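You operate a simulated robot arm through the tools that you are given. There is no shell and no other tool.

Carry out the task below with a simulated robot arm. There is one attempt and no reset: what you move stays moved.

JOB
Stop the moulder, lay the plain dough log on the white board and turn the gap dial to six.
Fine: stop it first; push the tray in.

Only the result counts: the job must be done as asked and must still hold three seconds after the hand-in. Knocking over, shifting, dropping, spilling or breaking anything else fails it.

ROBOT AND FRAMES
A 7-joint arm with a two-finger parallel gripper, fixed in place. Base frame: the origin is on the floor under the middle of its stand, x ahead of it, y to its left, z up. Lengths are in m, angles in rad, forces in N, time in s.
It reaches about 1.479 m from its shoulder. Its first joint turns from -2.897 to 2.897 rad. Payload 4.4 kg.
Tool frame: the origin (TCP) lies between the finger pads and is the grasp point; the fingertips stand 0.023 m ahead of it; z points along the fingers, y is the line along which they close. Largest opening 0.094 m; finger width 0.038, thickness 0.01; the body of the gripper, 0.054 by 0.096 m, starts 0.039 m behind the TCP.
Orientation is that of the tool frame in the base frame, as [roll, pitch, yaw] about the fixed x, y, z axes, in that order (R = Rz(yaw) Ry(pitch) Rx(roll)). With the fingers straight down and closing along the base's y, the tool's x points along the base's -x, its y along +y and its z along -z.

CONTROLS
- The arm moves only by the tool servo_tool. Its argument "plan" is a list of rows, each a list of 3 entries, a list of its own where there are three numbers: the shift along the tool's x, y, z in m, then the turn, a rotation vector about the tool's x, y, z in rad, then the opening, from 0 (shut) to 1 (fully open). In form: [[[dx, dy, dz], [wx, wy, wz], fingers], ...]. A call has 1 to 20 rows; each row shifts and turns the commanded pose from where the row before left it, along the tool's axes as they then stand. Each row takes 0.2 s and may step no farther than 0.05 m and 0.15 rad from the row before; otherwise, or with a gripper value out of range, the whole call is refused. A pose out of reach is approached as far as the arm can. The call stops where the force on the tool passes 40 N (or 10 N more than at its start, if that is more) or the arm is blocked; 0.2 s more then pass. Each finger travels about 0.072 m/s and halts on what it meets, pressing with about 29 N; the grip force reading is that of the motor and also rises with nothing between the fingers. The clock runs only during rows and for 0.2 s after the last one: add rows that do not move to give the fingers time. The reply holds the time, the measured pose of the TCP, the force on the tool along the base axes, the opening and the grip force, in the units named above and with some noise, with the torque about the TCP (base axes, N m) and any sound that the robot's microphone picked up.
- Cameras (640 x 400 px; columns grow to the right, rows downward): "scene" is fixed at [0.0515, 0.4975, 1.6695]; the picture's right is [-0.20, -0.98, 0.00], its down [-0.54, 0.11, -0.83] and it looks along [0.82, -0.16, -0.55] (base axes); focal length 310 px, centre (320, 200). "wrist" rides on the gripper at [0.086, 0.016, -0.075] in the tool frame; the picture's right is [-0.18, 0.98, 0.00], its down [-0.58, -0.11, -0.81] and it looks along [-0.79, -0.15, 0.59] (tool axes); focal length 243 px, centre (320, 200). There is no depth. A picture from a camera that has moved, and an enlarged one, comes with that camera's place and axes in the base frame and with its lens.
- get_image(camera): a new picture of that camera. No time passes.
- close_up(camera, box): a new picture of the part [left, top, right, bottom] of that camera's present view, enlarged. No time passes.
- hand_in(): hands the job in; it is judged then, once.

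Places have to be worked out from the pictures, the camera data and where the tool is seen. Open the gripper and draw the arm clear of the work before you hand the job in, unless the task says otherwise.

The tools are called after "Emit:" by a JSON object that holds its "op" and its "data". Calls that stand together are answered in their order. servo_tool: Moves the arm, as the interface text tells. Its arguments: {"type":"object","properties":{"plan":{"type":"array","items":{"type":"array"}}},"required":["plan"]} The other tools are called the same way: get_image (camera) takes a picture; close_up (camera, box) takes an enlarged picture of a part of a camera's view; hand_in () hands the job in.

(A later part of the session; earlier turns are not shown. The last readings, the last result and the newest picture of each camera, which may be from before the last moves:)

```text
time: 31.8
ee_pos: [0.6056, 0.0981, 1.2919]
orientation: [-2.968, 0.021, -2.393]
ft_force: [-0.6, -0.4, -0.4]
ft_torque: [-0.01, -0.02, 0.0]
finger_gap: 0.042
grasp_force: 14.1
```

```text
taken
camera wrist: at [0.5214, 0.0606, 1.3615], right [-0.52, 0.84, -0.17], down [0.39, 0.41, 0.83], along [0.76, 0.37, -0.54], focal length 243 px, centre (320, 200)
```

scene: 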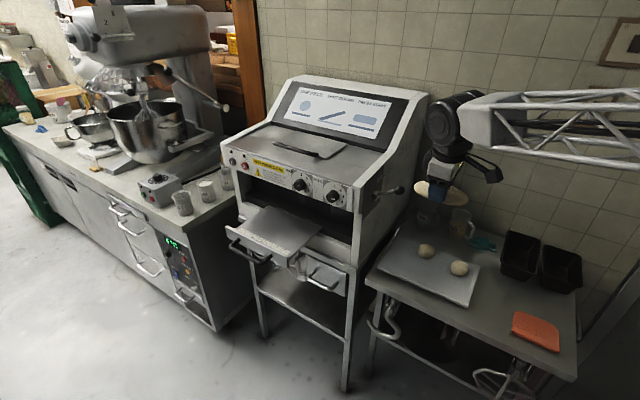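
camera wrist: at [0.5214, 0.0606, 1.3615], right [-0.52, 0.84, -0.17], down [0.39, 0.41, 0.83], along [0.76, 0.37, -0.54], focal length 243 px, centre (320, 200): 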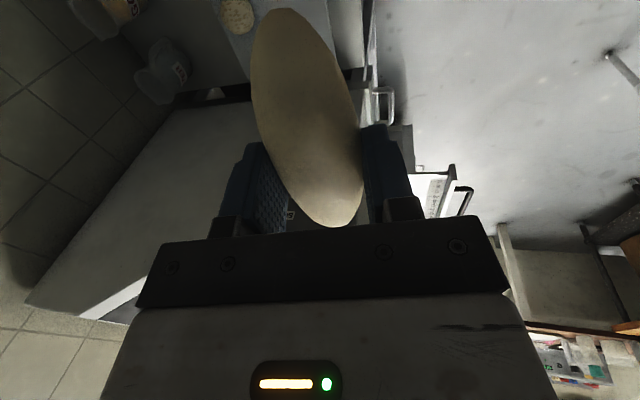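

The log is held above the table. Board corners give a centre near (0.73, -0.02) at z ≈ 0.885 with its front half free; I aim for TCP (0.69, 0.00), first stopping at z ≈ 1.06 to check.

Emit:
{"op": "servo_tool", "data": {"plan": [[[0.0011, -0.0122, 0.0358], [0, 0, 0], 0.2], [[0.0011, -0.0122, 0.0358], [0, 0, 0], 0.2], [[0.0011, -0.0122, 0.0358], [0, 0, 0], 0.2], [[0.0011, -0.0122, 0.0358], [0, 0, 0], 0.2], [[0.0011, -0.0122, 0.0358], [0, 0, 0], 0.2], [[0.0011, -0.0122, 0.0358], [0, 0, 0], 0.2], [[0.0011, -0.0122, 0.0358], [0, 0, 0], 0.2], [[0, 0, 0], [0, 0, 0], 0.2]]}}

Emit:
{"op": "close_up", "data": {"camera": "scene", "box": [340, 170, 564, 310]}}

Emit:
{"op": "get_image", "data": {"camera": "wrist"}}

```text
time: 33.6
ee_pos: [0.6952, 0.0055, 1.0606]
orientation: [-2.967, 0.023, -2.391]
ft_force: [-0.3, 0.3, -1.3]
ft_torque: [-0.01, -0.02, 0.01]
finger_gap: 0.0418
grasp_force: 14.1
```

```text
2.86 times, centred on (452, 240) of scene
camera zoom: at [0.0515, 0.4975, 1.6695], right [-0.2, -0.98, 0.0], down [-0.54, 0.11, -0.83], along [0.82, -0.16, -0.55], focal length 885 px, centre (-57, 86)
```

zoom: 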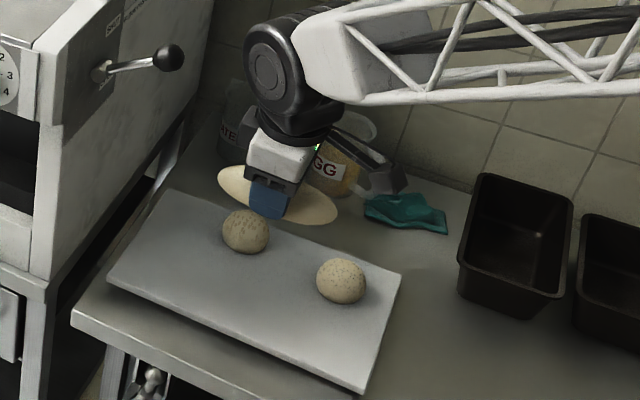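

```text
taken
camera wrist: at [0.6108, -0.0315, 1.1299], right [-0.52, 0.84, -0.17], down [0.39, 0.41, 0.83], along [0.76, 0.37, -0.54], focal length 243 px, centre (320, 200)
```

wrist: 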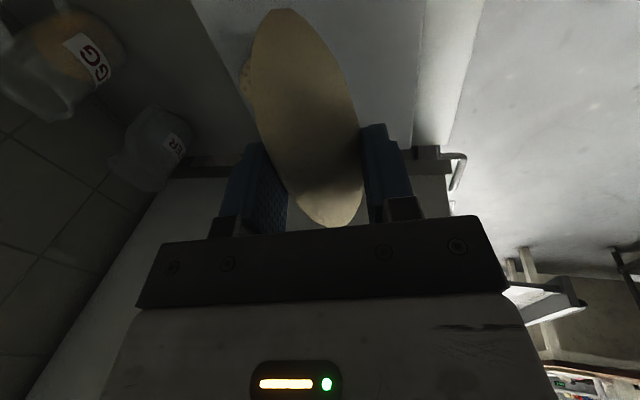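

Projecting straight down, the log would land centred in the free front half of the board, about 0.04 m clear of both the balls and the front edge. I lower it vertically to z ≈ 0.96.

Emit:
{"op": "servo_tool", "data": {"plan": [[[0.0009, 0.0069, 0.0394], [0, 0, 0], 0.2], [[0.0008, 0.006, 0.0345], [0, 0, 0], 0.2], [[0.0006, 0.0043, 0.0246], [0, 0, 0], 0.2], [[0, 0, 0], [0, 0, 0], 0.2]]}}

Emit:
{"op": "close_up", "data": {"camera": "scene", "box": [340, 190, 532, 310]}}

Emit:
{"op": "get_image", "data": {"camera": "wrist"}}

```text
time: 34.6
ee_pos: [0.6968, 0.0023, 0.9606]
orientation: [-2.968, 0.023, -2.39]
ft_force: [-0.1, -1.1, -1.0]
ft_torque: [0.05, 0.01, -0.01]
finger_gap: 0.042
grasp_force: 13.8
```

```text
3.33 times, centred on (436, 250) of scene
camera zoom: at [0.0515, 0.4975, 1.6695], right [-0.2, -0.98, 0.0], down [-0.54, 0.11, -0.83], along [0.82, -0.16, -0.55], focal length 1033 px, centre (-67, 33)
```

zoom: 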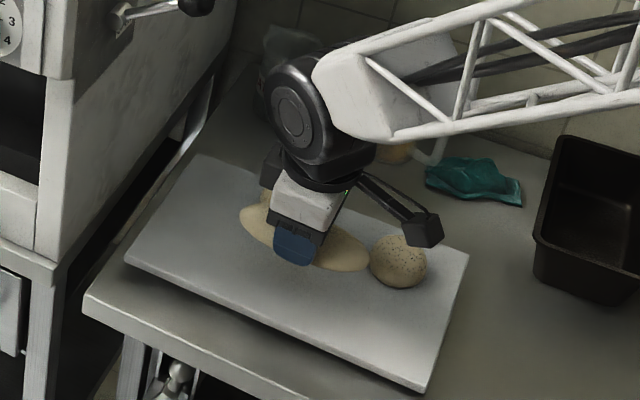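

```text
taken
camera wrist: at [0.613, -0.0356, 1.0292], right [-0.52, 0.84, -0.17], down [0.39, 0.41, 0.83], along [0.76, 0.37, -0.54], focal length 243 px, centre (320, 200)
```

wrist: 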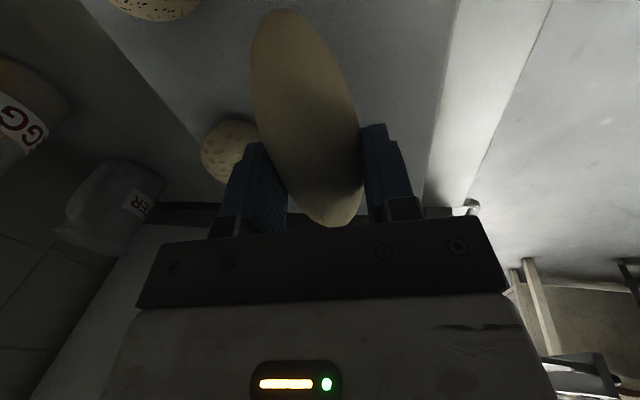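

Ball A is at about (0.777, -0.038), 0.08 m behind the log axis, so there is room. I lower 0.03 m more, then creep in 2 mm steps, watching for contact force.

Emit:
{"op": "servo_tool", "data": {"plan": [[[0.0004, 0.003, 0.0172], [0, 0, 0], 0.2], [[0.0003, 0.0021, 0.0118], [0, 0, 0], 0.2], [[0, 0.0004, 0.002], [0, 0, 0], 0.2], [[0, 0.0003, 0.002], [0, 0, 0], 0.2], [[0, 0.0004, 0.002], [0, 0, 0], 0.2]]}}

Emit:
{"op": "close_up", "data": {"camera": "scene", "box": [372, 215, 484, 285]}}

```text
time: 35.8
ee_pos: [0.6944, 0.0037, 0.9244]
orientation: [-2.969, 0.022, -2.391]
ft_force: [-0.3, -0.2, -1.3]
ft_torque: [-0.01, 0.04, -0.02]
finger_gap: 0.042
grasp_force: 14.1
```

```text
5.71 times, centred on (428, 250) of scene
camera zoom: at [0.0515, 0.4975, 1.6695], right [-0.2, -0.98, 0.0], down [-0.54, 0.11, -0.83], along [0.82, -0.16, -0.55], focal length 1770 px, centre (-297, -86)
```

zoom: 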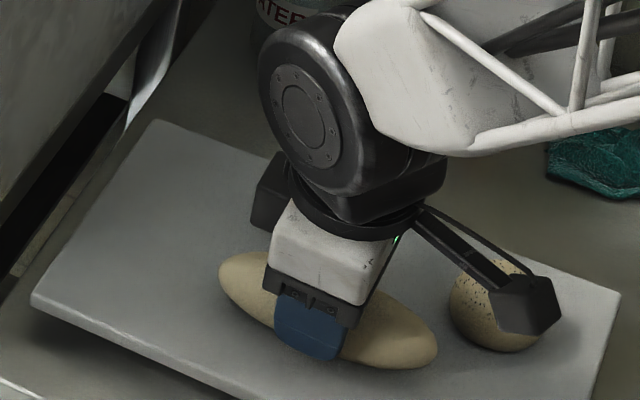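

No contact yet at TCP z 0.924. I continue creeping down.

Emit:
{"op": "servo_tool", "data": {"plan": [[[0, 0.0003, 0.002], [0, 0, 0], 0.2], [[0, 0.0004, 0.002], [0, 0, 0], 0.2], [[0, 0.0003, 0.002], [0, 0, 0], 0.2], [[0, 0.0004, 0.002], [0, 0, 0], 0.2]]}}

Emit:
{"op": "close_up", "data": {"camera": "scene", "box": [372, 215, 484, 285]}}

```text
time: 36.8
ee_pos: [0.6956, 0.0024, 0.9182]
orientation: [-2.967, 0.021, -2.391]
ft_force: [-3.2, -0.4, 8.5]
ft_torque: [-0.13, -0.01, -0.08]
finger_gap: 0.0417
grasp_force: 14.1
```

```text
5.71 times, centred on (428, 250) of scene
camera zoom: at [0.0515, 0.4975, 1.6695], right [-0.2, -0.98, 0.0], down [-0.54, 0.11, -0.83], along [0.82, -0.16, -0.55], focal length 1770 px, centre (-297, -86)
```

zoom: 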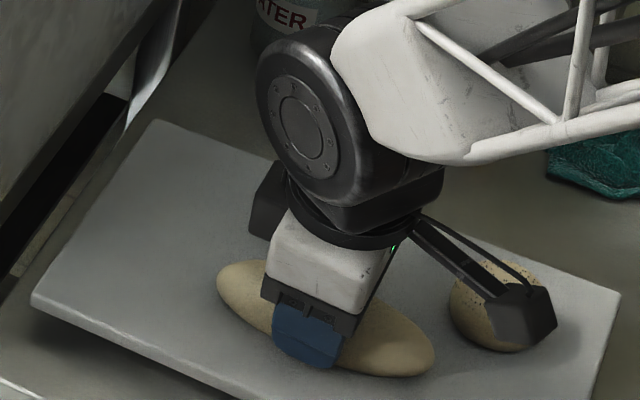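

Contact at TCP z 0.918 (force rose by ~10 N), so the log rests on the board. I open the fingers gradually and back off along the tool axis.

Emit:
{"op": "servo_tool", "data": {"plan": [[[0, 0, 0], [0, 0, 0], 0.5], [[0, 0, 0], [0, 0, 0], 0.55], [[0, 0, 0], [0, 0, 0], 0.62], [[0, 0, 0], [0, 0, 0], 0.62], [[0, 0, -0.01], [0, 0, 0], 0.62], [[0, 0, -0.02], [0, 0, 0], 0.65], [[0, 0, -0.03], [0, 0, 0], 0.65], [[0, 0, -0.04], [0, 0, 0], 0.65], [[0, 0, 0], [0, 0, 0], 0.65]]}}

Emit:
{"op": "close_up", "data": {"camera": "scene", "box": [352, 200, 512, 300]}}

Emit:
{"op": "get_image", "data": {"camera": "wrist"}}

```text
time: 38.8
ee_pos: [0.6814, 0.0128, 1.0145]
orientation: [-2.968, 0.021, -2.392]
ft_force: [-1.1, -1.1, -1.1]
ft_torque: [0.0, 0.0, 0.0]
finger_gap: 0.061
grasp_force: 0.3
```

```text
4.00 times, centred on (432, 250) of scene
camera zoom: at [0.0515, 0.4975, 1.6695], right [-0.2, -0.98, 0.0], down [-0.54, 0.11, -0.83], along [0.82, -0.16, -0.55], focal length 1239 px, centre (-128, 0)
```

zoom: 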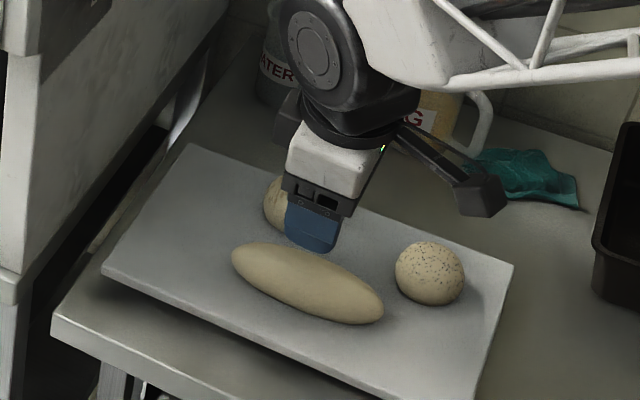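

```text
taken
camera wrist: at [0.5975, -0.0247, 1.0845], right [-0.52, 0.84, -0.17], down [0.39, 0.41, 0.83], along [0.76, 0.37, -0.54], focal length 243 px, centre (320, 200)
```

wrist: 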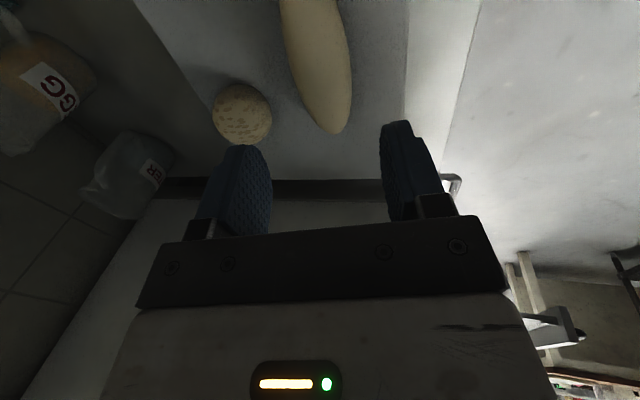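

The log lies on the board clear of the two balls, and nothing else moved. Now I go back up and across to the front of the machine for the tray.

Emit:
{"op": "servo_tool", "data": {"plan": [[[-0.0027, 0.0083, -0.0485], [0, 0, 0], 0.65], [[-0.0027, 0.0083, -0.0485], [0, 0, 0], 0.65], [[-0.0027, 0.0083, -0.0485], [0, 0, 0], 0.65], [[-0.0027, 0.0083, -0.0485], [0, 0, 0], 0.65], [[-0.0027, 0.0083, -0.0485], [0, 0, 0], 0.65], [[-0.0027, 0.0083, -0.0485], [0, 0, 0], 0.65], [[-0.0311, 0.033, -0.0058], [0, 0, 0], 0.65], [[-0.0311, 0.033, -0.0058], [0, 0, 0], 0.65], [[-0.0311, 0.033, -0.0058], [0, 0, 0], 0.65], [[-0.0311, 0.033, -0.0058], [0, 0, 0], 0.65], [[-0.0311, 0.033, -0.0058], [0, 0, 0], 0.65], [[-0.0311, 0.033, -0.0058], [0, 0, 0], 0.65], [[-0.0311, 0.033, -0.0058], [0, 0, 0], 0.65], [[-0.0311, 0.033, -0.0058], [0, 0, 0], 0.65], [[-0.0311, 0.033, -0.0058], [0, 0, 0], 0.65], [[-0.0311, 0.033, -0.0058], [0, 0, 0], 0.65], [[0, 0, 0], [0, 0, 0], 0.65]]}}

Emit:
{"op": "get_image", "data": {"camera": "scene"}}

Emit:
{"op": "get_image", "data": {"camera": "wrist"}}

```text
time: 42.4
ee_pos: [0.6217, 0.5511, 1.3017]
orientation: [-2.965, 0.022, -2.391]
ft_force: [0.5, 0.2, 0.5]
ft_torque: [-0.02, 0.0, -0.03]
finger_gap: 0.0613
grasp_force: 0.1
```

```text
taken
```

scene: 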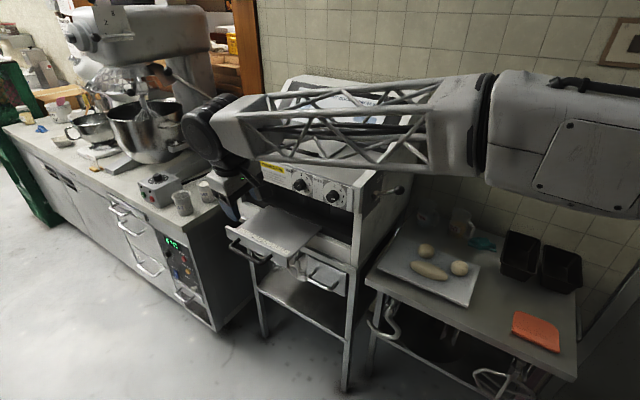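

```text
taken
camera wrist: at [0.5377, 0.5131, 1.3704], right [-0.52, 0.84, -0.17], down [0.39, 0.41, 0.83], along [0.76, 0.37, -0.54], focal length 243 px, centre (320, 200)
```

wrist: 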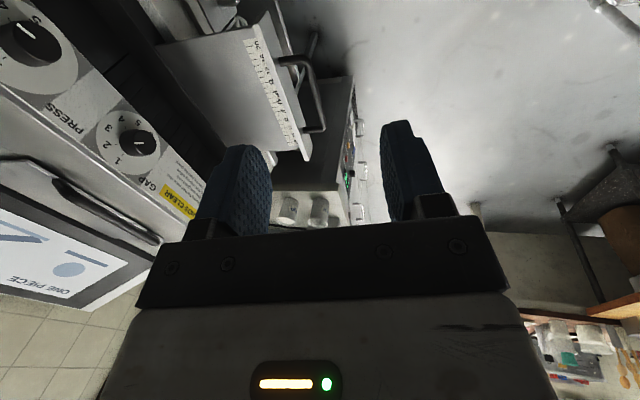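

The handle and tray are visible in the wrist view; I enlarge that area to fix the handle's position.

Emit:
{"op": "close_up", "data": {"camera": "wrist", "box": [220, 20, 380, 120]}}

Emit:
{"op": "close_up", "data": {"camera": "wrist", "box": [260, 60, 388, 140]}}

Emit:
{"op": "close_up", "data": {"camera": "scene", "box": [215, 200, 311, 260]}}

Emit:
{"op": "close_up", "data": {"camera": "scene", "box": [260, 150, 388, 230]}}

```text
4.00 times, centred on (300, 70) of wrist
camera zoom: at [0.5377, 0.5131, 1.3704], right [-0.52, 0.84, -0.17], down [0.39, 0.41, 0.83], along [0.76, 0.37, -0.54], focal length 970 px, centre (400, 720)
```

zoom: 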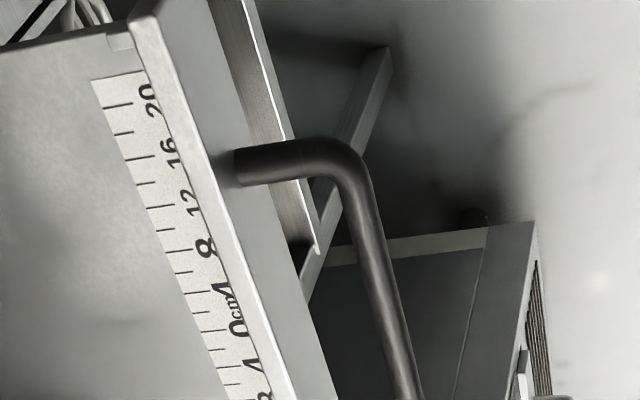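

```text
5.00 times, centred on (324, 100) of wrist
camera zoom: at [0.5377, 0.5131, 1.3704], right [-0.52, 0.84, -0.17], down [0.39, 0.41, 0.83], along [0.76, 0.37, -0.54], focal length 1213 px, centre (300, 700)
```

zoom: 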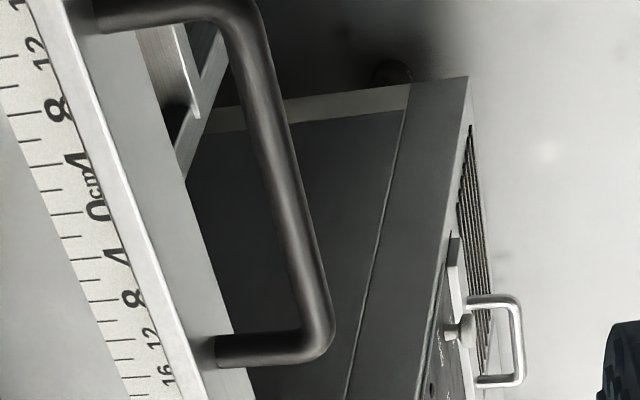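

```text
6.67 times, centred on (263, 230) of scene
camera zoom: at [0.0515, 0.4975, 1.6695], right [-0.2, -0.98, 0.0], down [-0.54, 0.11, -0.83], along [0.82, -0.16, -0.55], focal length 2065 px, centre (700, 0)
```

zoom: 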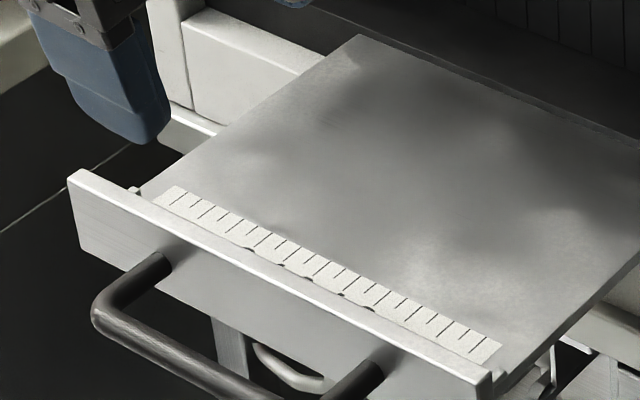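

```text
5.00 times, centred on (324, 190) of scene
camera zoom: at [0.0515, 0.4975, 1.6695], right [-0.2, -0.98, 0.0], down [-0.54, 0.11, -0.83], along [0.82, -0.16, -0.55], focal length 1549 px, centre (300, 250)
```

zoom: 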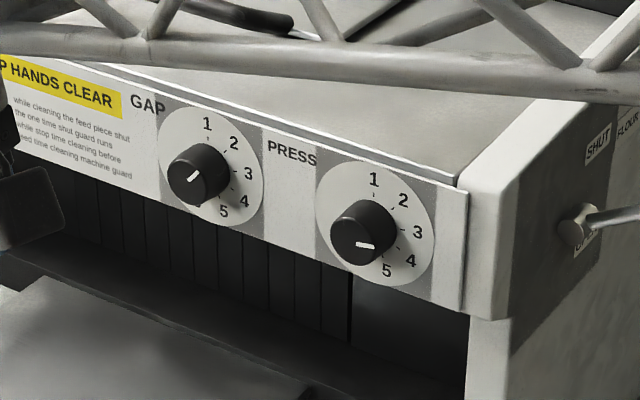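

The handle bar runs from about (0.751, 0.541) to (0.841, 0.636) at z ≈ 0.98, 0.06 m outside the tray plate. I turn the tool horizontal again, trim yaw to 46°, then see the result.

Emit:
{"op": "servo_tool", "data": {"plan": [[[0, 0, 0], [0.1395, 0, 0], 0.65], [[0, 0, 0], [0.1395, 0, 0], 0.65], [[0, 0, 0], [0.1395, 0, 0], 0.65], [[0, 0, 0], [0.1395, 0, 0], 0.65], [[0, 0, 0], [0.1395, 0, 0], 0.65], [[0, 0, 0], [0.1395, 0, 0], 0.65], [[0, 0, 0], [0.1395, 0, 0], 0.65], [[0, 0, 0], [0.1395, 0, 0], 0.65], [[0, 0, 0], [0.1395, 0, 0], 0.65], [[0, 0, 0], [0.1395, 0, 0], 0.65], [[0, 0, 0], [0, -0.052, -0.022], 0.65], [[0, 0, 0], [0, 0, 0], 0.65]]}}

Emit:
{"op": "get_image", "data": {"camera": "scene"}}

```text
time: 45.0
ee_pos: [0.6198, 0.5509, 1.2999]
orientation: [-1.571, 0.0, -2.338]
ft_force: [0.3, 0.4, -0.4]
ft_torque: [0.01, 0.0, 0.03]
finger_gap: 0.0612
grasp_force: 0.0
```

```text
taken
```

scene: 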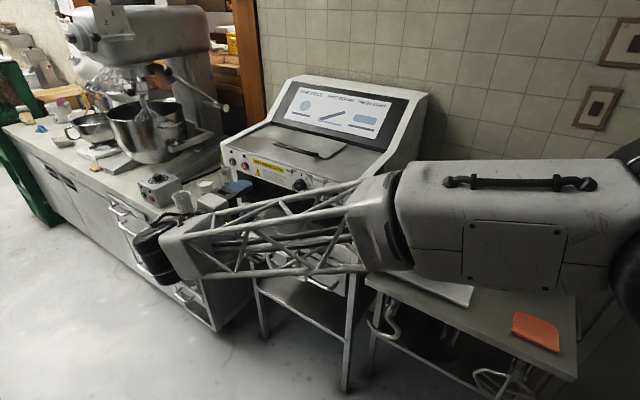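

Orientation is exactly horizontal facing the tray. I descend to 0.12 m in front of the handle bar's middle at z ≈ 0.98.

Emit:
{"op": "servo_tool", "data": {"plan": [[[-0.0188, 0.0398, -0.0025], [0, 0, 0], 0.65], [[-0.0188, 0.0398, -0.0025], [0, 0, 0], 0.65], [[-0.0188, 0.0398, -0.0025], [0, 0, 0], 0.65], [[-0.0188, 0.0398, -0.0025], [0, 0, 0], 0.65], [[-0.0188, 0.0398, -0.0025], [0, 0, 0], 0.65], [[-0.0188, 0.0398, -0.0025], [0, 0, 0], 0.65], [[-0.0188, 0.0398, -0.0025], [0, 0, 0], 0.65], [[-0.0188, 0.0398, -0.0025], [0, 0, 0], 0.65], [[0, 0, 0], [0, 0, 0], 0.65]]}}

Emit:
{"op": "get_image", "data": {"camera": "scene"}}

Emit:
{"op": "get_image", "data": {"camera": "wrist"}}

```text
time: 47.0
ee_pos: [0.7097, 0.6724, 0.9835]
orientation: [-1.572, 0.0, -2.34]
ft_force: [0.1, -0.3, 0.2]
ft_torque: [0.03, 0.01, 0.0]
finger_gap: 0.061
grasp_force: 0.1
```

```text
taken
```

scene: 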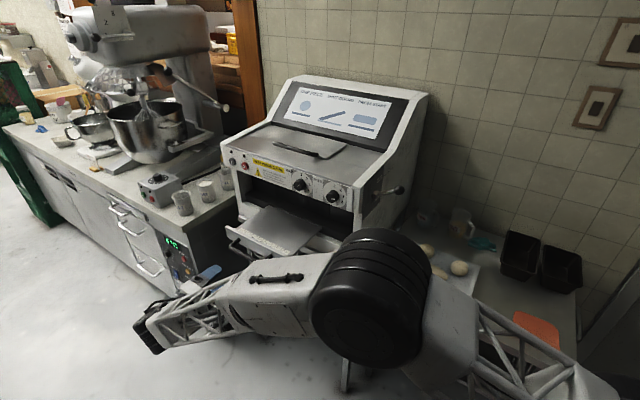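

```text
taken
camera wrist: at [0.596, 0.6633, 0.9676], right [0.13, 0.13, -0.98], down [-0.18, 0.98, 0.11], along [0.98, 0.16, 0.15], focal length 243 px, centre (320, 200)
```

wrist: 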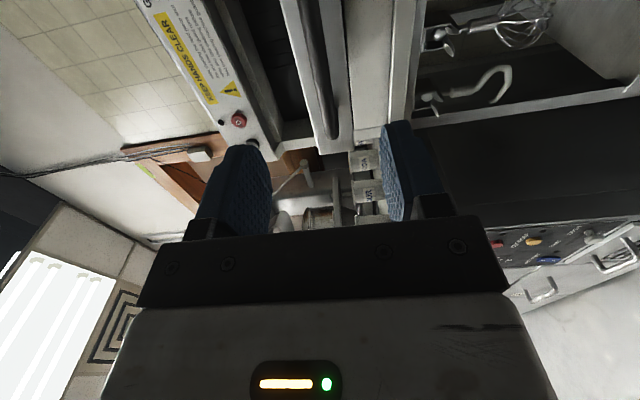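

Emit:
{"op": "close_up", "data": {"camera": "wrist", "box": [240, 0, 400, 100]}}

Emit:
{"op": "close_up", "data": {"camera": "wrist", "box": [240, 80, 400, 180]}}

```text
4.00 times, centred on (320, 50) of wrist
camera zoom: at [0.596, 0.6633, 0.9676], right [0.13, 0.13, -0.98], down [-0.18, 0.98, 0.11], along [0.98, 0.16, 0.15], focal length 970 px, centre (320, 800)
```

zoom: 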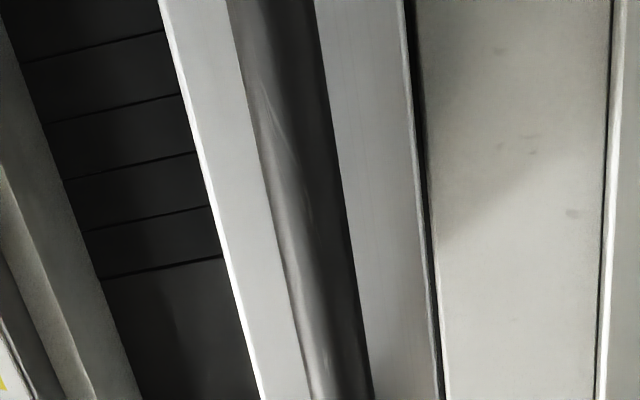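

```text
4.00 times, centred on (320, 130) of wrist
camera zoom: at [0.596, 0.6633, 0.9676], right [0.13, 0.13, -0.98], down [-0.18, 0.98, 0.11], along [0.98, 0.16, 0.15], focal length 970 px, centre (320, 480)
```

zoom: 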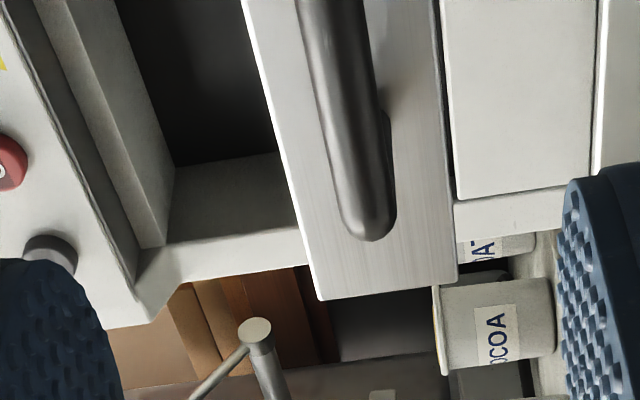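

The bar lies on the tool axis (offset about 1 mm) and centred. I advance so that the open fingers straddle the bar, one above and one below.

Emit:
{"op": "servo_tool", "data": {"plan": [[[0, 0, 0.03], [0, 0, 0], 0.65], [[0, 0, 0.03], [0, 0, 0], 0.65], [[0, 0, 0.03], [0, 0, 0], 0.65], [[0, 0, 0.02], [0, 0, 0], 0.65], [[0, 0, 0], [0, 0, 0], 0.65]]}}

Emit:
{"op": "get_image", "data": {"camera": "wrist"}}

Emit:
{"op": "get_image", "data": {"camera": "scene"}}

```text
time: 48.2
ee_pos: [0.7909, 0.6008, 0.9829]
orientation: [-1.572, 0.0, -2.341]
ft_force: [0.0, -0.4, 0.0]
ft_torque: [0.0, -0.03, -0.01]
finger_gap: 0.0612
grasp_force: 0.0
```

```text
taken
camera wrist: at [0.6773, 0.5911, 0.9674], right [0.13, 0.13, -0.98], down [-0.18, 0.98, 0.11], along [0.98, 0.16, 0.15], focal length 243 px, centre (320, 200)
```

wrist: 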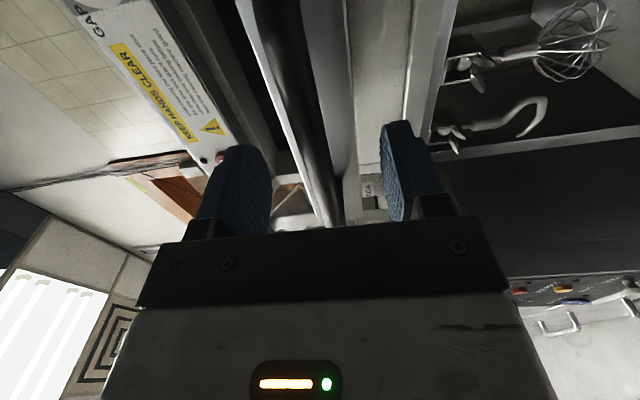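

```text
taken
```

scene: 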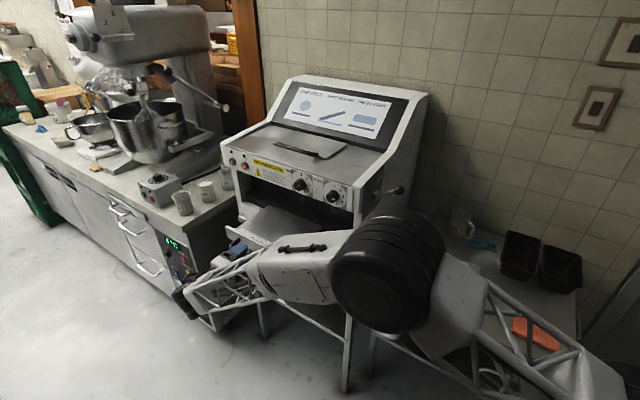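

The bar is between the fingers, about 4 mm below centre. I trim down 4 mm, go forward 12 mm and close on the bar.

Emit:
{"op": "servo_tool", "data": {"plan": [[[0, 0.004, 0.006], [0, 0, 0], 0.65], [[0, 0, 0.006], [0, 0, 0], 0.65], [[0, 0, 0], [0, 0, 0], 0.4], [[0, 0, 0], [0, 0, 0], 0.2], [[0, 0, 0], [0, 0, 0], 0.1], [[0, 0, 0], [0, 0, 0], 0.05], [[0, 0, 0], [0, 0, 0], 0.05]]}}

Emit:
{"op": "get_image", "data": {"camera": "wrist"}}

```text
time: 49.8
ee_pos: [0.7991, 0.5907, 0.9818]
orientation: [-1.573, 0.004, -2.337]
ft_force: [3.0, 3.3, 30.3]
ft_torque: [-0.28, 0.19, -0.39]
finger_gap: 0.0179
grasp_force: 15.5
```

```text
taken
camera wrist: at [0.6847, 0.5816, 0.9658], right [0.13, 0.13, -0.98], down [-0.18, 0.98, 0.11], along [0.98, 0.16, 0.15], focal length 243 px, centre (320, 200)
```

wrist: 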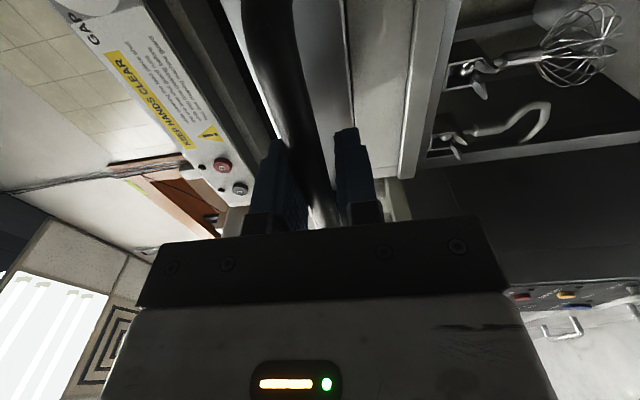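

The bar is gripped but the tool is loaded upward by 30 N, so my 4 mm down-trim was too much. I raise the command 3 mm to relieve it.

Emit:
{"op": "servo_tool", "data": {"plan": [[[0, -0.0015, 0], [0, 0, 0], 0.05], [[0, -0.0015, 0], [0, 0, 0], 0.05], [[0, 0, 0], [0, 0, 0], 0.05]]}}

```text
time: 50.6
ee_pos: [0.7979, 0.5903, 0.9829]
orientation: [-1.573, 0.0, -2.34]
ft_force: [4.7, 6.0, 23.8]
ft_torque: [-0.14, 0.07, 0.12]
finger_gap: 0.0157
grasp_force: 12.7
```

Emit:
{"op": "servo_tool", "data": {"plan": [[[0, -0.0015, 0], [0, 0, 0], 0.05], [[0, -0.0015, 0], [0, 0, 0], 0.05], [[0, 0, 0], [0, 0, 0], 0.05]]}}

```text
time: 51.4
ee_pos: [0.7987, 0.59, 0.9832]
orientation: [-1.572, -0.001, -2.34]
ft_force: [10.1, 12.5, 2.5]
ft_torque: [0.25, -0.22, -0.12]
finger_gap: 0.0137
grasp_force: 45.6
```

The vertical load is gone but some sideways drag remains along the bar. I loosen the grip briefly and re-close to relieve it.

Emit:
{"op": "servo_tool", "data": {"plan": [[[0, 0, 0], [0, 0, 0], 0.3], [[0, 0, 0], [0, 0, 0], 0.3], [[0, 0, 0], [0, 0, 0], 0.05], [[0, 0, 0], [0, 0, 0], 0.05], [[0, 0, 0], [0, 0, 0], 0.05]]}}

Emit:
{"op": "get_image", "data": {"camera": "scene"}}

```text
time: 52.6
ee_pos: [0.7988, 0.5903, 0.9845]
orientation: [-1.573, -0.002, -2.341]
ft_force: [-0.1, -1.5, -17.0]
ft_torque: [0.21, -0.24, 0.34]
finger_gap: 0.0136
grasp_force: 45.3
```

```text
taken
```

scene: 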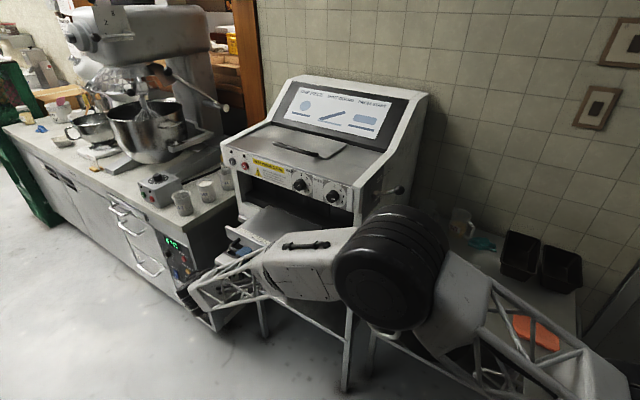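

The bar is now gripped near centre; I trim 1 mm down and begin pushing the tray inward in 10 mm steps.

Emit:
{"op": "servo_tool", "data": {"plan": [[[0, 0.001, 0], [0, 0, 0], 0.05], [[0, 0, 0.005], [0, 0, 0], 0.05], [[0, 0, 0.01], [0, 0, 0], 0.05], [[0, 0, 0.01], [0, 0, 0], 0.05], [[0, 0, 0.01], [0, 0, 0], 0.05]]}}

Emit:
{"op": "get_image", "data": {"camera": "scene"}}

Emit:
{"op": "get_image", "data": {"camera": "wrist"}}

```text
time: 53.8
ee_pos: [0.823, 0.5644, 0.9846]
orientation: [-1.573, 0.0, -2.339]
ft_force: [-17.2, -15.5, -3.4]
ft_torque: [0.02, -0.07, -0.04]
finger_gap: 0.0138
grasp_force: 45.0
```

```text
taken
```

scene: 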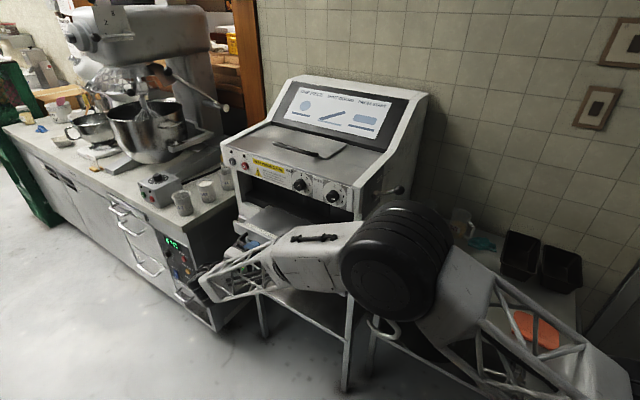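

```text
taken
camera wrist: at [0.709, 0.5556, 0.9683], right [0.13, 0.13, -0.98], down [-0.17, 0.98, 0.11], along [0.98, 0.16, 0.15], focal length 243 px, centre (320, 200)
```

wrist: 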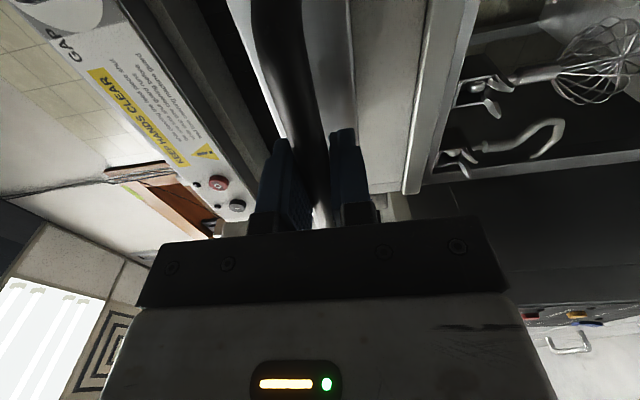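

The tray slides, but the side force shows its true slide direction is about 3° off my push, along roughly (0.683, -0.731). I remove the 2 mm sideways strain and keep pushing along the corrected direction.

Emit:
{"op": "servo_tool", "data": {"plan": [[[0.002, 0, 0], [0, 0, 0], 0.05], [[0.0005, 0, 0.01], [0, 0, 0], 0.05], [[0.0005, 0, 0.01], [0, 0, 0], 0.05], [[0.0005, 0, 0.01], [0, 0, 0], 0.05], [[0.0005, 0, 0.01], [0, 0, 0], 0.05]]}}

Emit:
{"op": "close_up", "data": {"camera": "scene", "box": [210, 180, 370, 280]}}

```text
time: 55.0
ee_pos: [0.8511, 0.5349, 0.9837]
orientation: [-1.573, -0.001, -2.338]
ft_force: [19.7, 20.7, -3.7]
ft_torque: [-0.01, 0.01, -0.12]
finger_gap: 0.0141
grasp_force: 44.5
```

```text
4.00 times, centred on (290, 230) of scene
camera zoom: at [0.0515, 0.4975, 1.6695], right [-0.2, -0.98, 0.0], down [-0.54, 0.11, -0.83], along [0.82, -0.16, -0.55], focal length 1239 px, centre (440, 80)
```

zoom: 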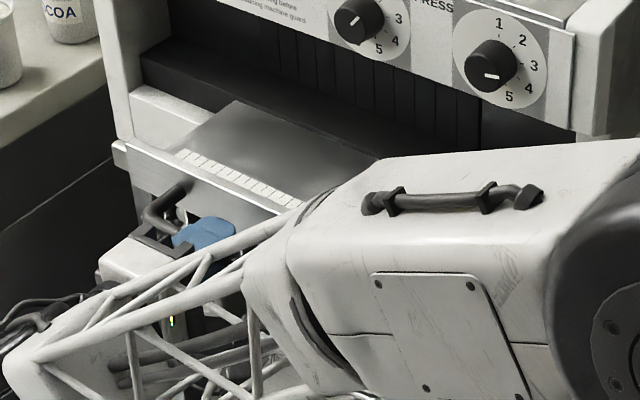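

The side load flipped sign, so I ease back 2 mm sideways and continue inward in small steps until the end stop shows in the force.

Emit:
{"op": "servo_tool", "data": {"plan": [[[-0.0022, 0, 0], [0, 0, 0], 0.05], [[0.0003, 0, 0.008], [0, 0, 0], 0.05], [[0.0003, 0, 0.008], [0, 0, 0], 0.05], [[0.0003, 0, 0.008], [0, 0, 0], 0.05]]}}

Emit:
{"op": "close_up", "data": {"camera": "scene", "box": [210, 180, 370, 280]}}

Emit:
{"op": "get_image", "data": {"camera": "wrist"}}

```text
time: 56.0
ee_pos: [0.8676, 0.5188, 0.9848]
orientation: [-1.57, 0.001, -2.34]
ft_force: [-21.3, -21.6, -3.2]
ft_torque: [0.09, -0.09, -0.17]
finger_gap: 0.0135
grasp_force: 45.3
```

```text
4.00 times, centred on (290, 230) of scene
camera zoom: at [0.0515, 0.4975, 1.6695], right [-0.2, -0.98, 0.0], down [-0.54, 0.11, -0.83], along [0.82, -0.16, -0.55], focal length 1239 px, centre (440, 80)
```

zoom: 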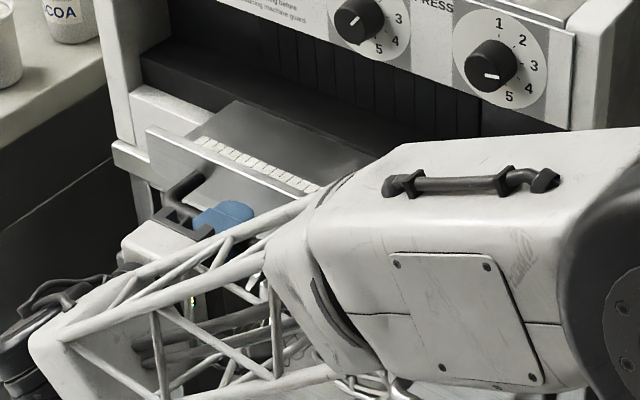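

```text
taken
camera wrist: at [0.7545, 0.509, 0.9684], right [0.13, 0.13, -0.98], down [-0.17, 0.98, 0.11], along [0.98, 0.16, 0.15], focal length 243 px, centre (320, 200)
```

wrist: 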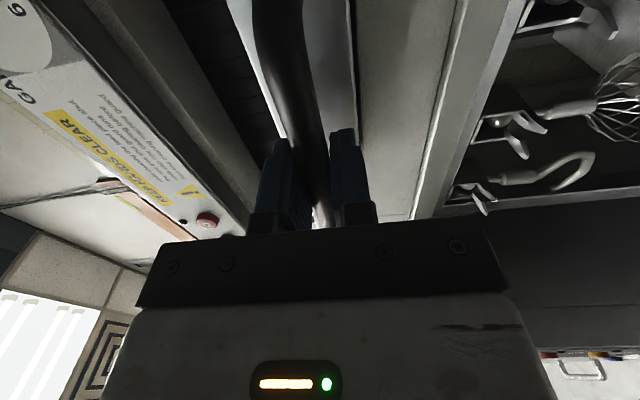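

The tray is moving well; its plate is now about 0.05 m in front of the panel plane. I relieve the sideways strain by 1.2 mm and continue at the corrected slope.

Emit:
{"op": "servo_tool", "data": {"plan": [[[0.0012, 0, 0], [0, 0, 0], 0.05], [[0.0004, 0, 0.008], [0, 0, 0], 0.05], [[0.0003, 0, 0.008], [0, 0, 0], 0.05], [[0.0004, 0, 0.008], [0, 0, 0], 0.05]]}}

Emit:
{"op": "close_up", "data": {"camera": "scene", "box": [210, 180, 370, 280]}}

Emit:
{"op": "get_image", "data": {"camera": "wrist"}}

```text
time: 57.0
ee_pos: [0.884, 0.5013, 0.984]
orientation: [-1.572, 0.001, -2.337]
ft_force: [19.1, 21.6, -11.7]
ft_torque: [0.0, 0.0, 0.18]
finger_gap: 0.0138
grasp_force: 44.2
```

```text
4.00 times, centred on (290, 230) of scene
camera zoom: at [0.0515, 0.4975, 1.6695], right [-0.2, -0.98, 0.0], down [-0.54, 0.11, -0.83], along [0.82, -0.16, -0.55], focal length 1239 px, centre (440, 80)
```

zoom: 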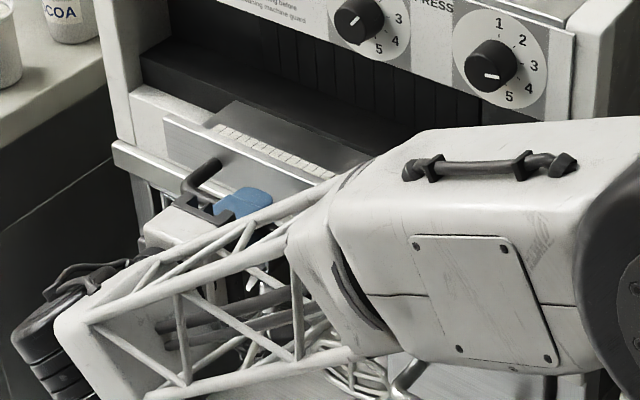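

```text
taken
camera wrist: at [0.7697, 0.4918, 0.9682], right [0.13, 0.13, -0.98], down [-0.18, 0.98, 0.11], along [0.98, 0.16, 0.15], focal length 243 px, centre (320, 200)
```

wrist: 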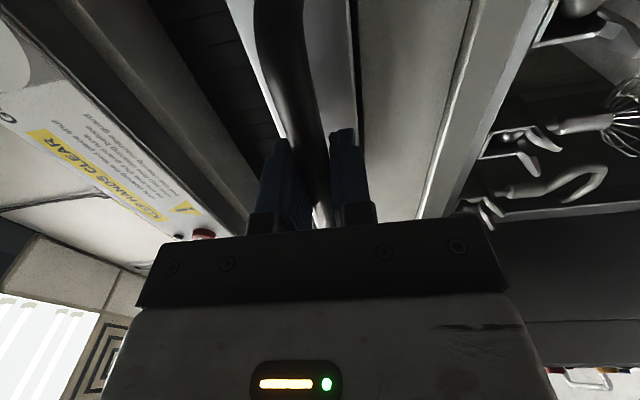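

Still sliding freely. I relieve 1 mm sideways again and push on in small steps toward the stop.

Emit:
{"op": "servo_tool", "data": {"plan": [[[-0.0011, 0.0005, 0], [0, 0, 0], 0.05], [[0.0003, 0, 0.007], [0, 0, 0], 0.05], [[0.0003, 0, 0.007], [0, 0, 0], 0.05], [[0.0003, 0, 0.005], [0, 0, 0], 0.05]]}}

Emit:
{"op": "close_up", "data": {"camera": "scene", "box": [210, 180, 370, 280]}}

Emit:
{"op": "get_image", "data": {"camera": "wrist"}}

```text
time: 58.0
ee_pos: [0.8981, 0.4868, 0.9837]
orientation: [-1.573, 0.001, -2.339]
ft_force: [20.0, 20.6, 2.1]
ft_torque: [-0.21, 0.18, 0.11]
finger_gap: 0.0141
grasp_force: 45.2
```

```text
4.00 times, centred on (290, 230) of scene
camera zoom: at [0.0515, 0.4975, 1.6695], right [-0.2, -0.98, 0.0], down [-0.54, 0.11, -0.83], along [0.82, -0.16, -0.55], focal length 1239 px, centre (440, 80)
```

zoom: 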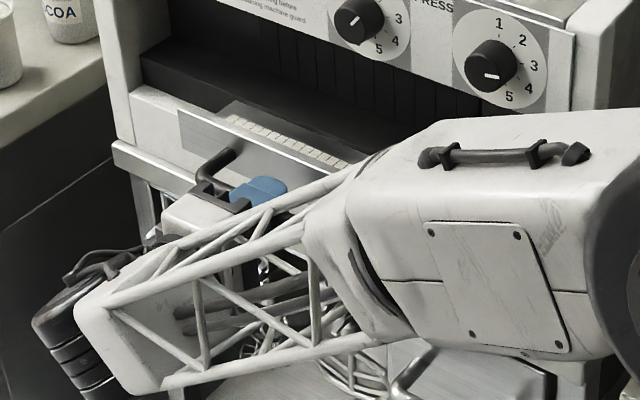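

```text
taken
camera wrist: at [0.783, 0.4781, 0.9682], right [0.13, 0.13, -0.98], down [-0.18, 0.98, 0.11], along [0.98, 0.16, 0.15], focal length 243 px, centre (320, 200)
```

wrist: 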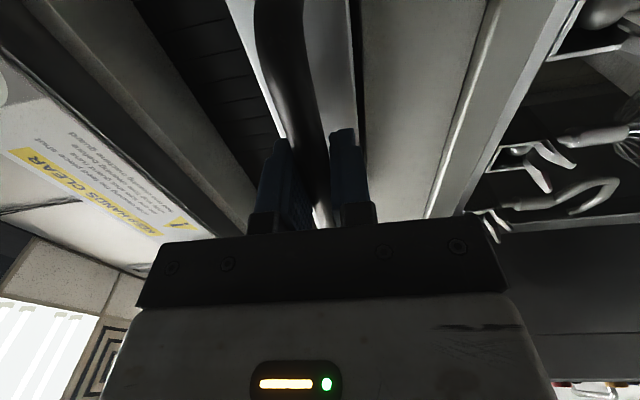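

Emit:
{"op": "servo_tool", "data": {"plan": [[[-0.001, 0, 0], [0, 0, 0], 0.05], [[0.0, 0, 0.006], [0, 0, 0], 0.05], [[0.0002, 0, 0.006], [0, 0, 0], 0.05], [[0.0002, 0, 0.006], [0, 0, 0], 0.05]]}}

Emit:
{"op": "close_up", "data": {"camera": "scene", "box": [210, 180, 370, 280]}}

Emit:
{"op": "get_image", "data": {"camera": "wrist"}}

```text
time: 59.0
ee_pos: [0.9099, 0.4737, 0.9835]
orientation: [-1.572, 0.001, -2.339]
ft_force: [-15.8, -14.9, 17.3]
ft_torque: [-0.25, 0.2, -0.94]
finger_gap: 0.0136
grasp_force: 45.1
```

```text
4.00 times, centred on (290, 230) of scene
camera zoom: at [0.0515, 0.4975, 1.6695], right [-0.2, -0.98, 0.0], down [-0.54, 0.11, -0.83], along [0.82, -0.16, -0.55], focal length 1239 px, centre (440, 80)
```

zoom: 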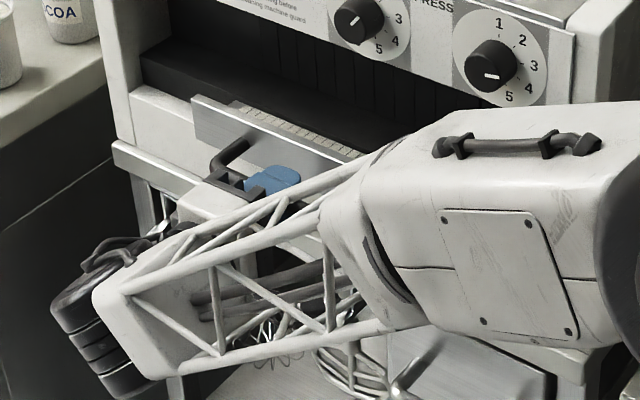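

```text
taken
camera wrist: at [0.7962, 0.4653, 0.9681], right [0.13, 0.13, -0.98], down [-0.17, 0.98, 0.11], along [0.98, 0.16, 0.15], focal length 243 px, centre (320, 200)
```

wrist: 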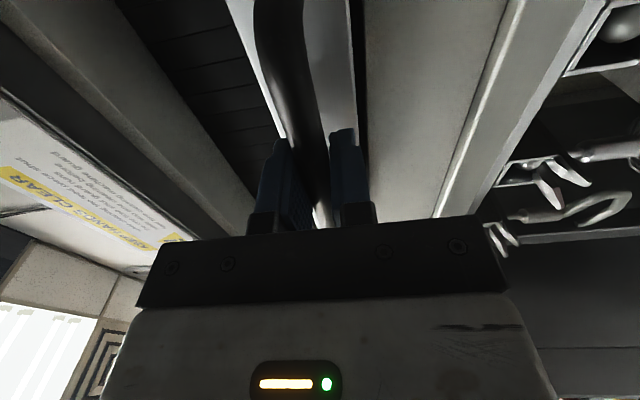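

Emit:
{"op": "get_image", "data": {"camera": "scene"}}

```text
taken
```

scene: 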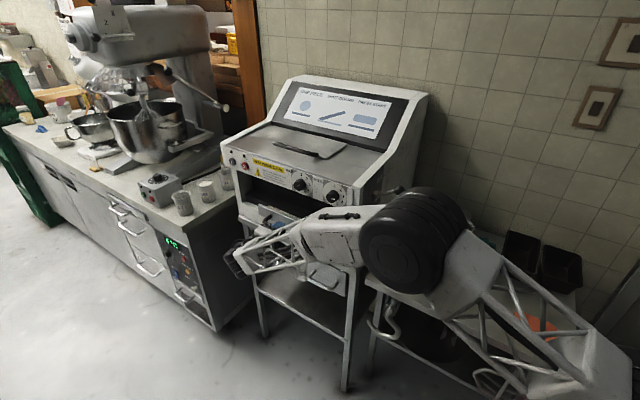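

The elbow is high and well clear of the table. The tray has no hard stop yet, so I continue in 6 mm steps.

Emit:
{"op": "servo_tool", "data": {"plan": [[[0.0007, -0.0007, 0], [0, 0, 0], 0.05], [[0.0002, 0, 0.006], [0, 0, 0], 0.05], [[0.0003, 0, 0.006], [0, 0, 0], 0.05], [[0.0002, 0, 0.006], [0, 0, 0], 0.05]]}}

Emit:
{"op": "close_up", "data": {"camera": "scene", "box": [210, 180, 370, 280]}}

Emit:
{"op": "get_image", "data": {"camera": "wrist"}}

```text
time: 60.0
ee_pos: [0.92, 0.4616, 0.984]
orientation: [-1.569, 0.002, -2.338]
ft_force: [-18.6, 23.1, 20.4]
ft_torque: [-0.46, 0.56, 0.24]
finger_gap: 0.014
grasp_force: 45.2
```

```text
4.00 times, centred on (290, 230) of scene
camera zoom: at [0.0515, 0.4975, 1.6695], right [-0.2, -0.98, 0.0], down [-0.54, 0.11, -0.83], along [0.82, -0.16, -0.55], focal length 1239 px, centre (440, 80)
```

zoom: 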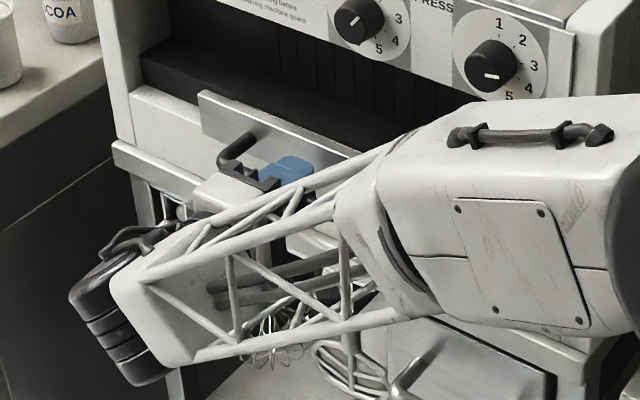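

```text
taken
camera wrist: at [0.8069, 0.4523, 0.9681], right [0.13, 0.13, -0.98], down [-0.18, 0.98, 0.11], along [0.98, 0.16, 0.15], focal length 243 px, centre (320, 200)
```

wrist: 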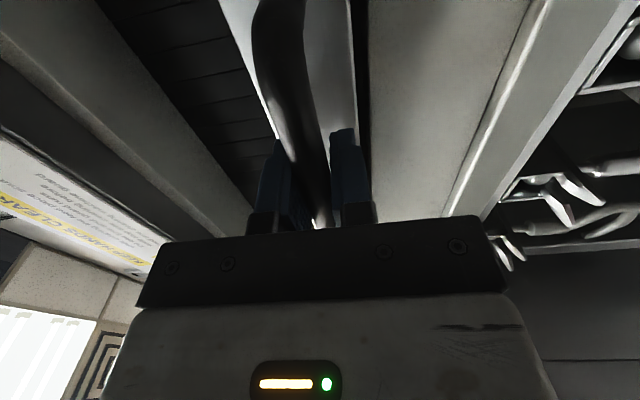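

Now the force is along the push axis (about 30 N outward) and the TCP lagged the command, so the tray appears to have reached its stop. I press 2 mm more to confirm, then hold.

Emit:
{"op": "servo_tool", "data": {"plan": [[[0.0, 0, 0.002], [0, 0, 0], 0.05], [[0, 0, 0], [0, 0, 0], 0.05]]}}

```text
time: 60.6
ee_pos: [0.9238, 0.459, 0.9839]
orientation: [-1.57, 0.001, -2.339]
ft_force: [-20.0, 22.5, 18.8]
ft_torque: [-0.01, 0.25, 0.13]
finger_gap: 0.0138
grasp_force: 45.1
```

Emit:
{"op": "close_up", "data": {"camera": "scene", "box": [210, 180, 370, 280]}}

Emit:
{"op": "close_up", "data": {"camera": "wrist", "box": [200, 0, 440, 150]}}

```text
4.00 times, centred on (290, 230) of scene
camera zoom: at [0.0515, 0.4975, 1.6695], right [-0.2, -0.98, 0.0], down [-0.54, 0.11, -0.83], along [0.82, -0.16, -0.55], focal length 1239 px, centre (440, 80)
```

zoom: 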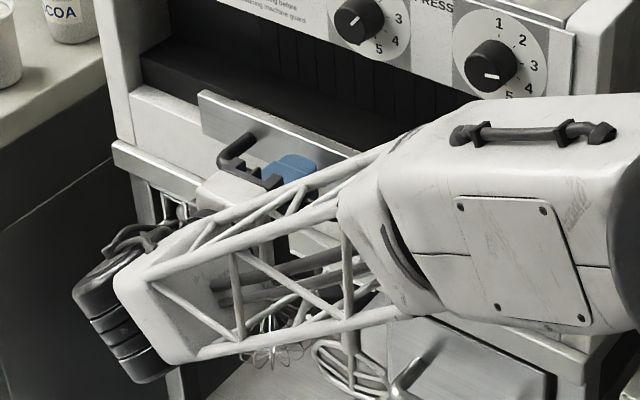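

```text
2.67 times, centred on (320, 75) of wrist
camera zoom: at [0.8091, 0.4498, 0.9681], right [0.13, 0.13, -0.98], down [-0.18, 0.98, 0.11], along [0.98, 0.16, 0.15], focal length 647 px, centre (320, 533)
```

zoom: 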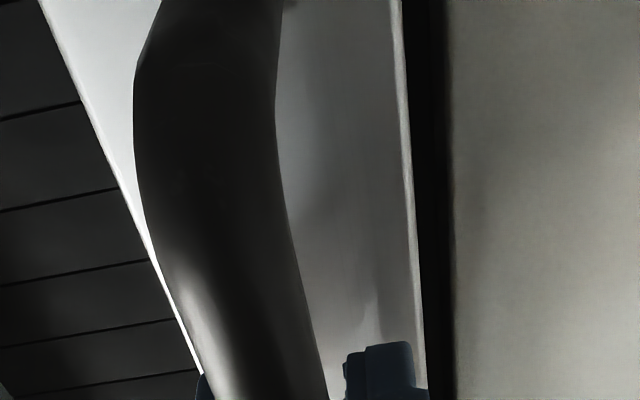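

The plate did not move with the extra push (its end stays at the same pixels), so the tray is fully in against its stop. I open the fingers and back straight out from the bar.

Emit:
{"op": "servo_tool", "data": {"plan": [[[0, 0, 0], [0, 0, 0], 0.3], [[0, 0, 0], [0, 0, 0], 0.45], [[0, 0, 0], [0, 0, 0], 0.45], [[0, 0, -0.01], [0, 0, 0], 0.45], [[0, 0, -0.03], [0, 0, 0], 0.45], [[0, 0, -0.04], [0, 0, 0], 0.45], [[0, 0, -0.04], [0, 0, 0], 0.45], [[0, 0, -0.04], [0, 0, 0], 0.45], [[0, 0, 0], [0, 0, 0], 0.45]]}}

Emit:
{"op": "get_image", "data": {"camera": "scene"}}

Emit:
{"op": "close_up", "data": {"camera": "scene", "box": [210, 180, 370, 280]}}

Emit:
{"op": "get_image", "data": {"camera": "wrist"}}

```text
time: 62.6
ee_pos: [0.8059, 0.5701, 0.9845]
orientation: [-1.571, 0.002, -2.34]
ft_force: [0.1, 0.4, 0.3]
ft_torque: [-0.04, -0.01, -0.02]
finger_gap: 0.042
grasp_force: 0.0
```

```text
taken
```

scene: 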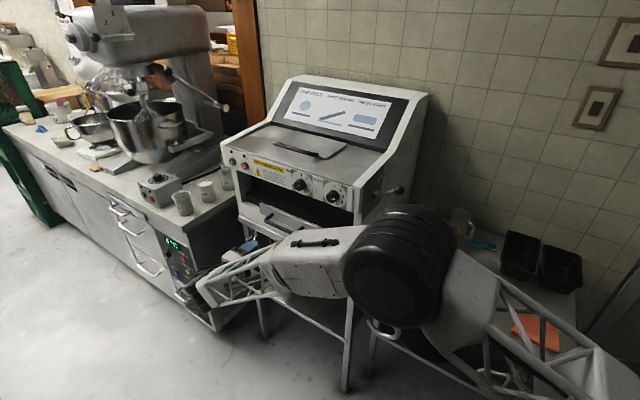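

```text
4.00 times, centred on (290, 230) of scene
camera zoom: at [0.0515, 0.4975, 1.6695], right [-0.2, -0.98, 0.0], down [-0.54, 0.11, -0.83], along [0.82, -0.16, -0.55], focal length 1239 px, centre (440, 80)
```

zoom: 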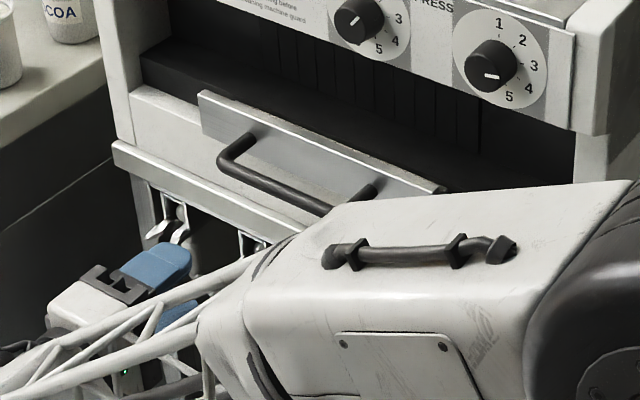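

```text
taken
camera wrist: at [0.6931, 0.5611, 0.9683], right [0.13, 0.13, -0.98], down [-0.18, 0.98, 0.11], along [0.98, 0.16, 0.15], focal length 243 px, centre (320, 200)
```

wrist: 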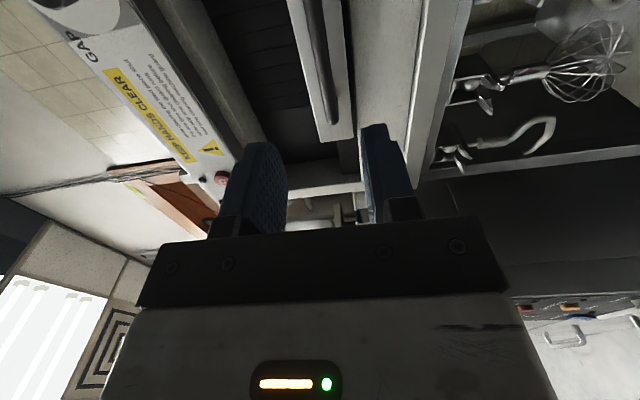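

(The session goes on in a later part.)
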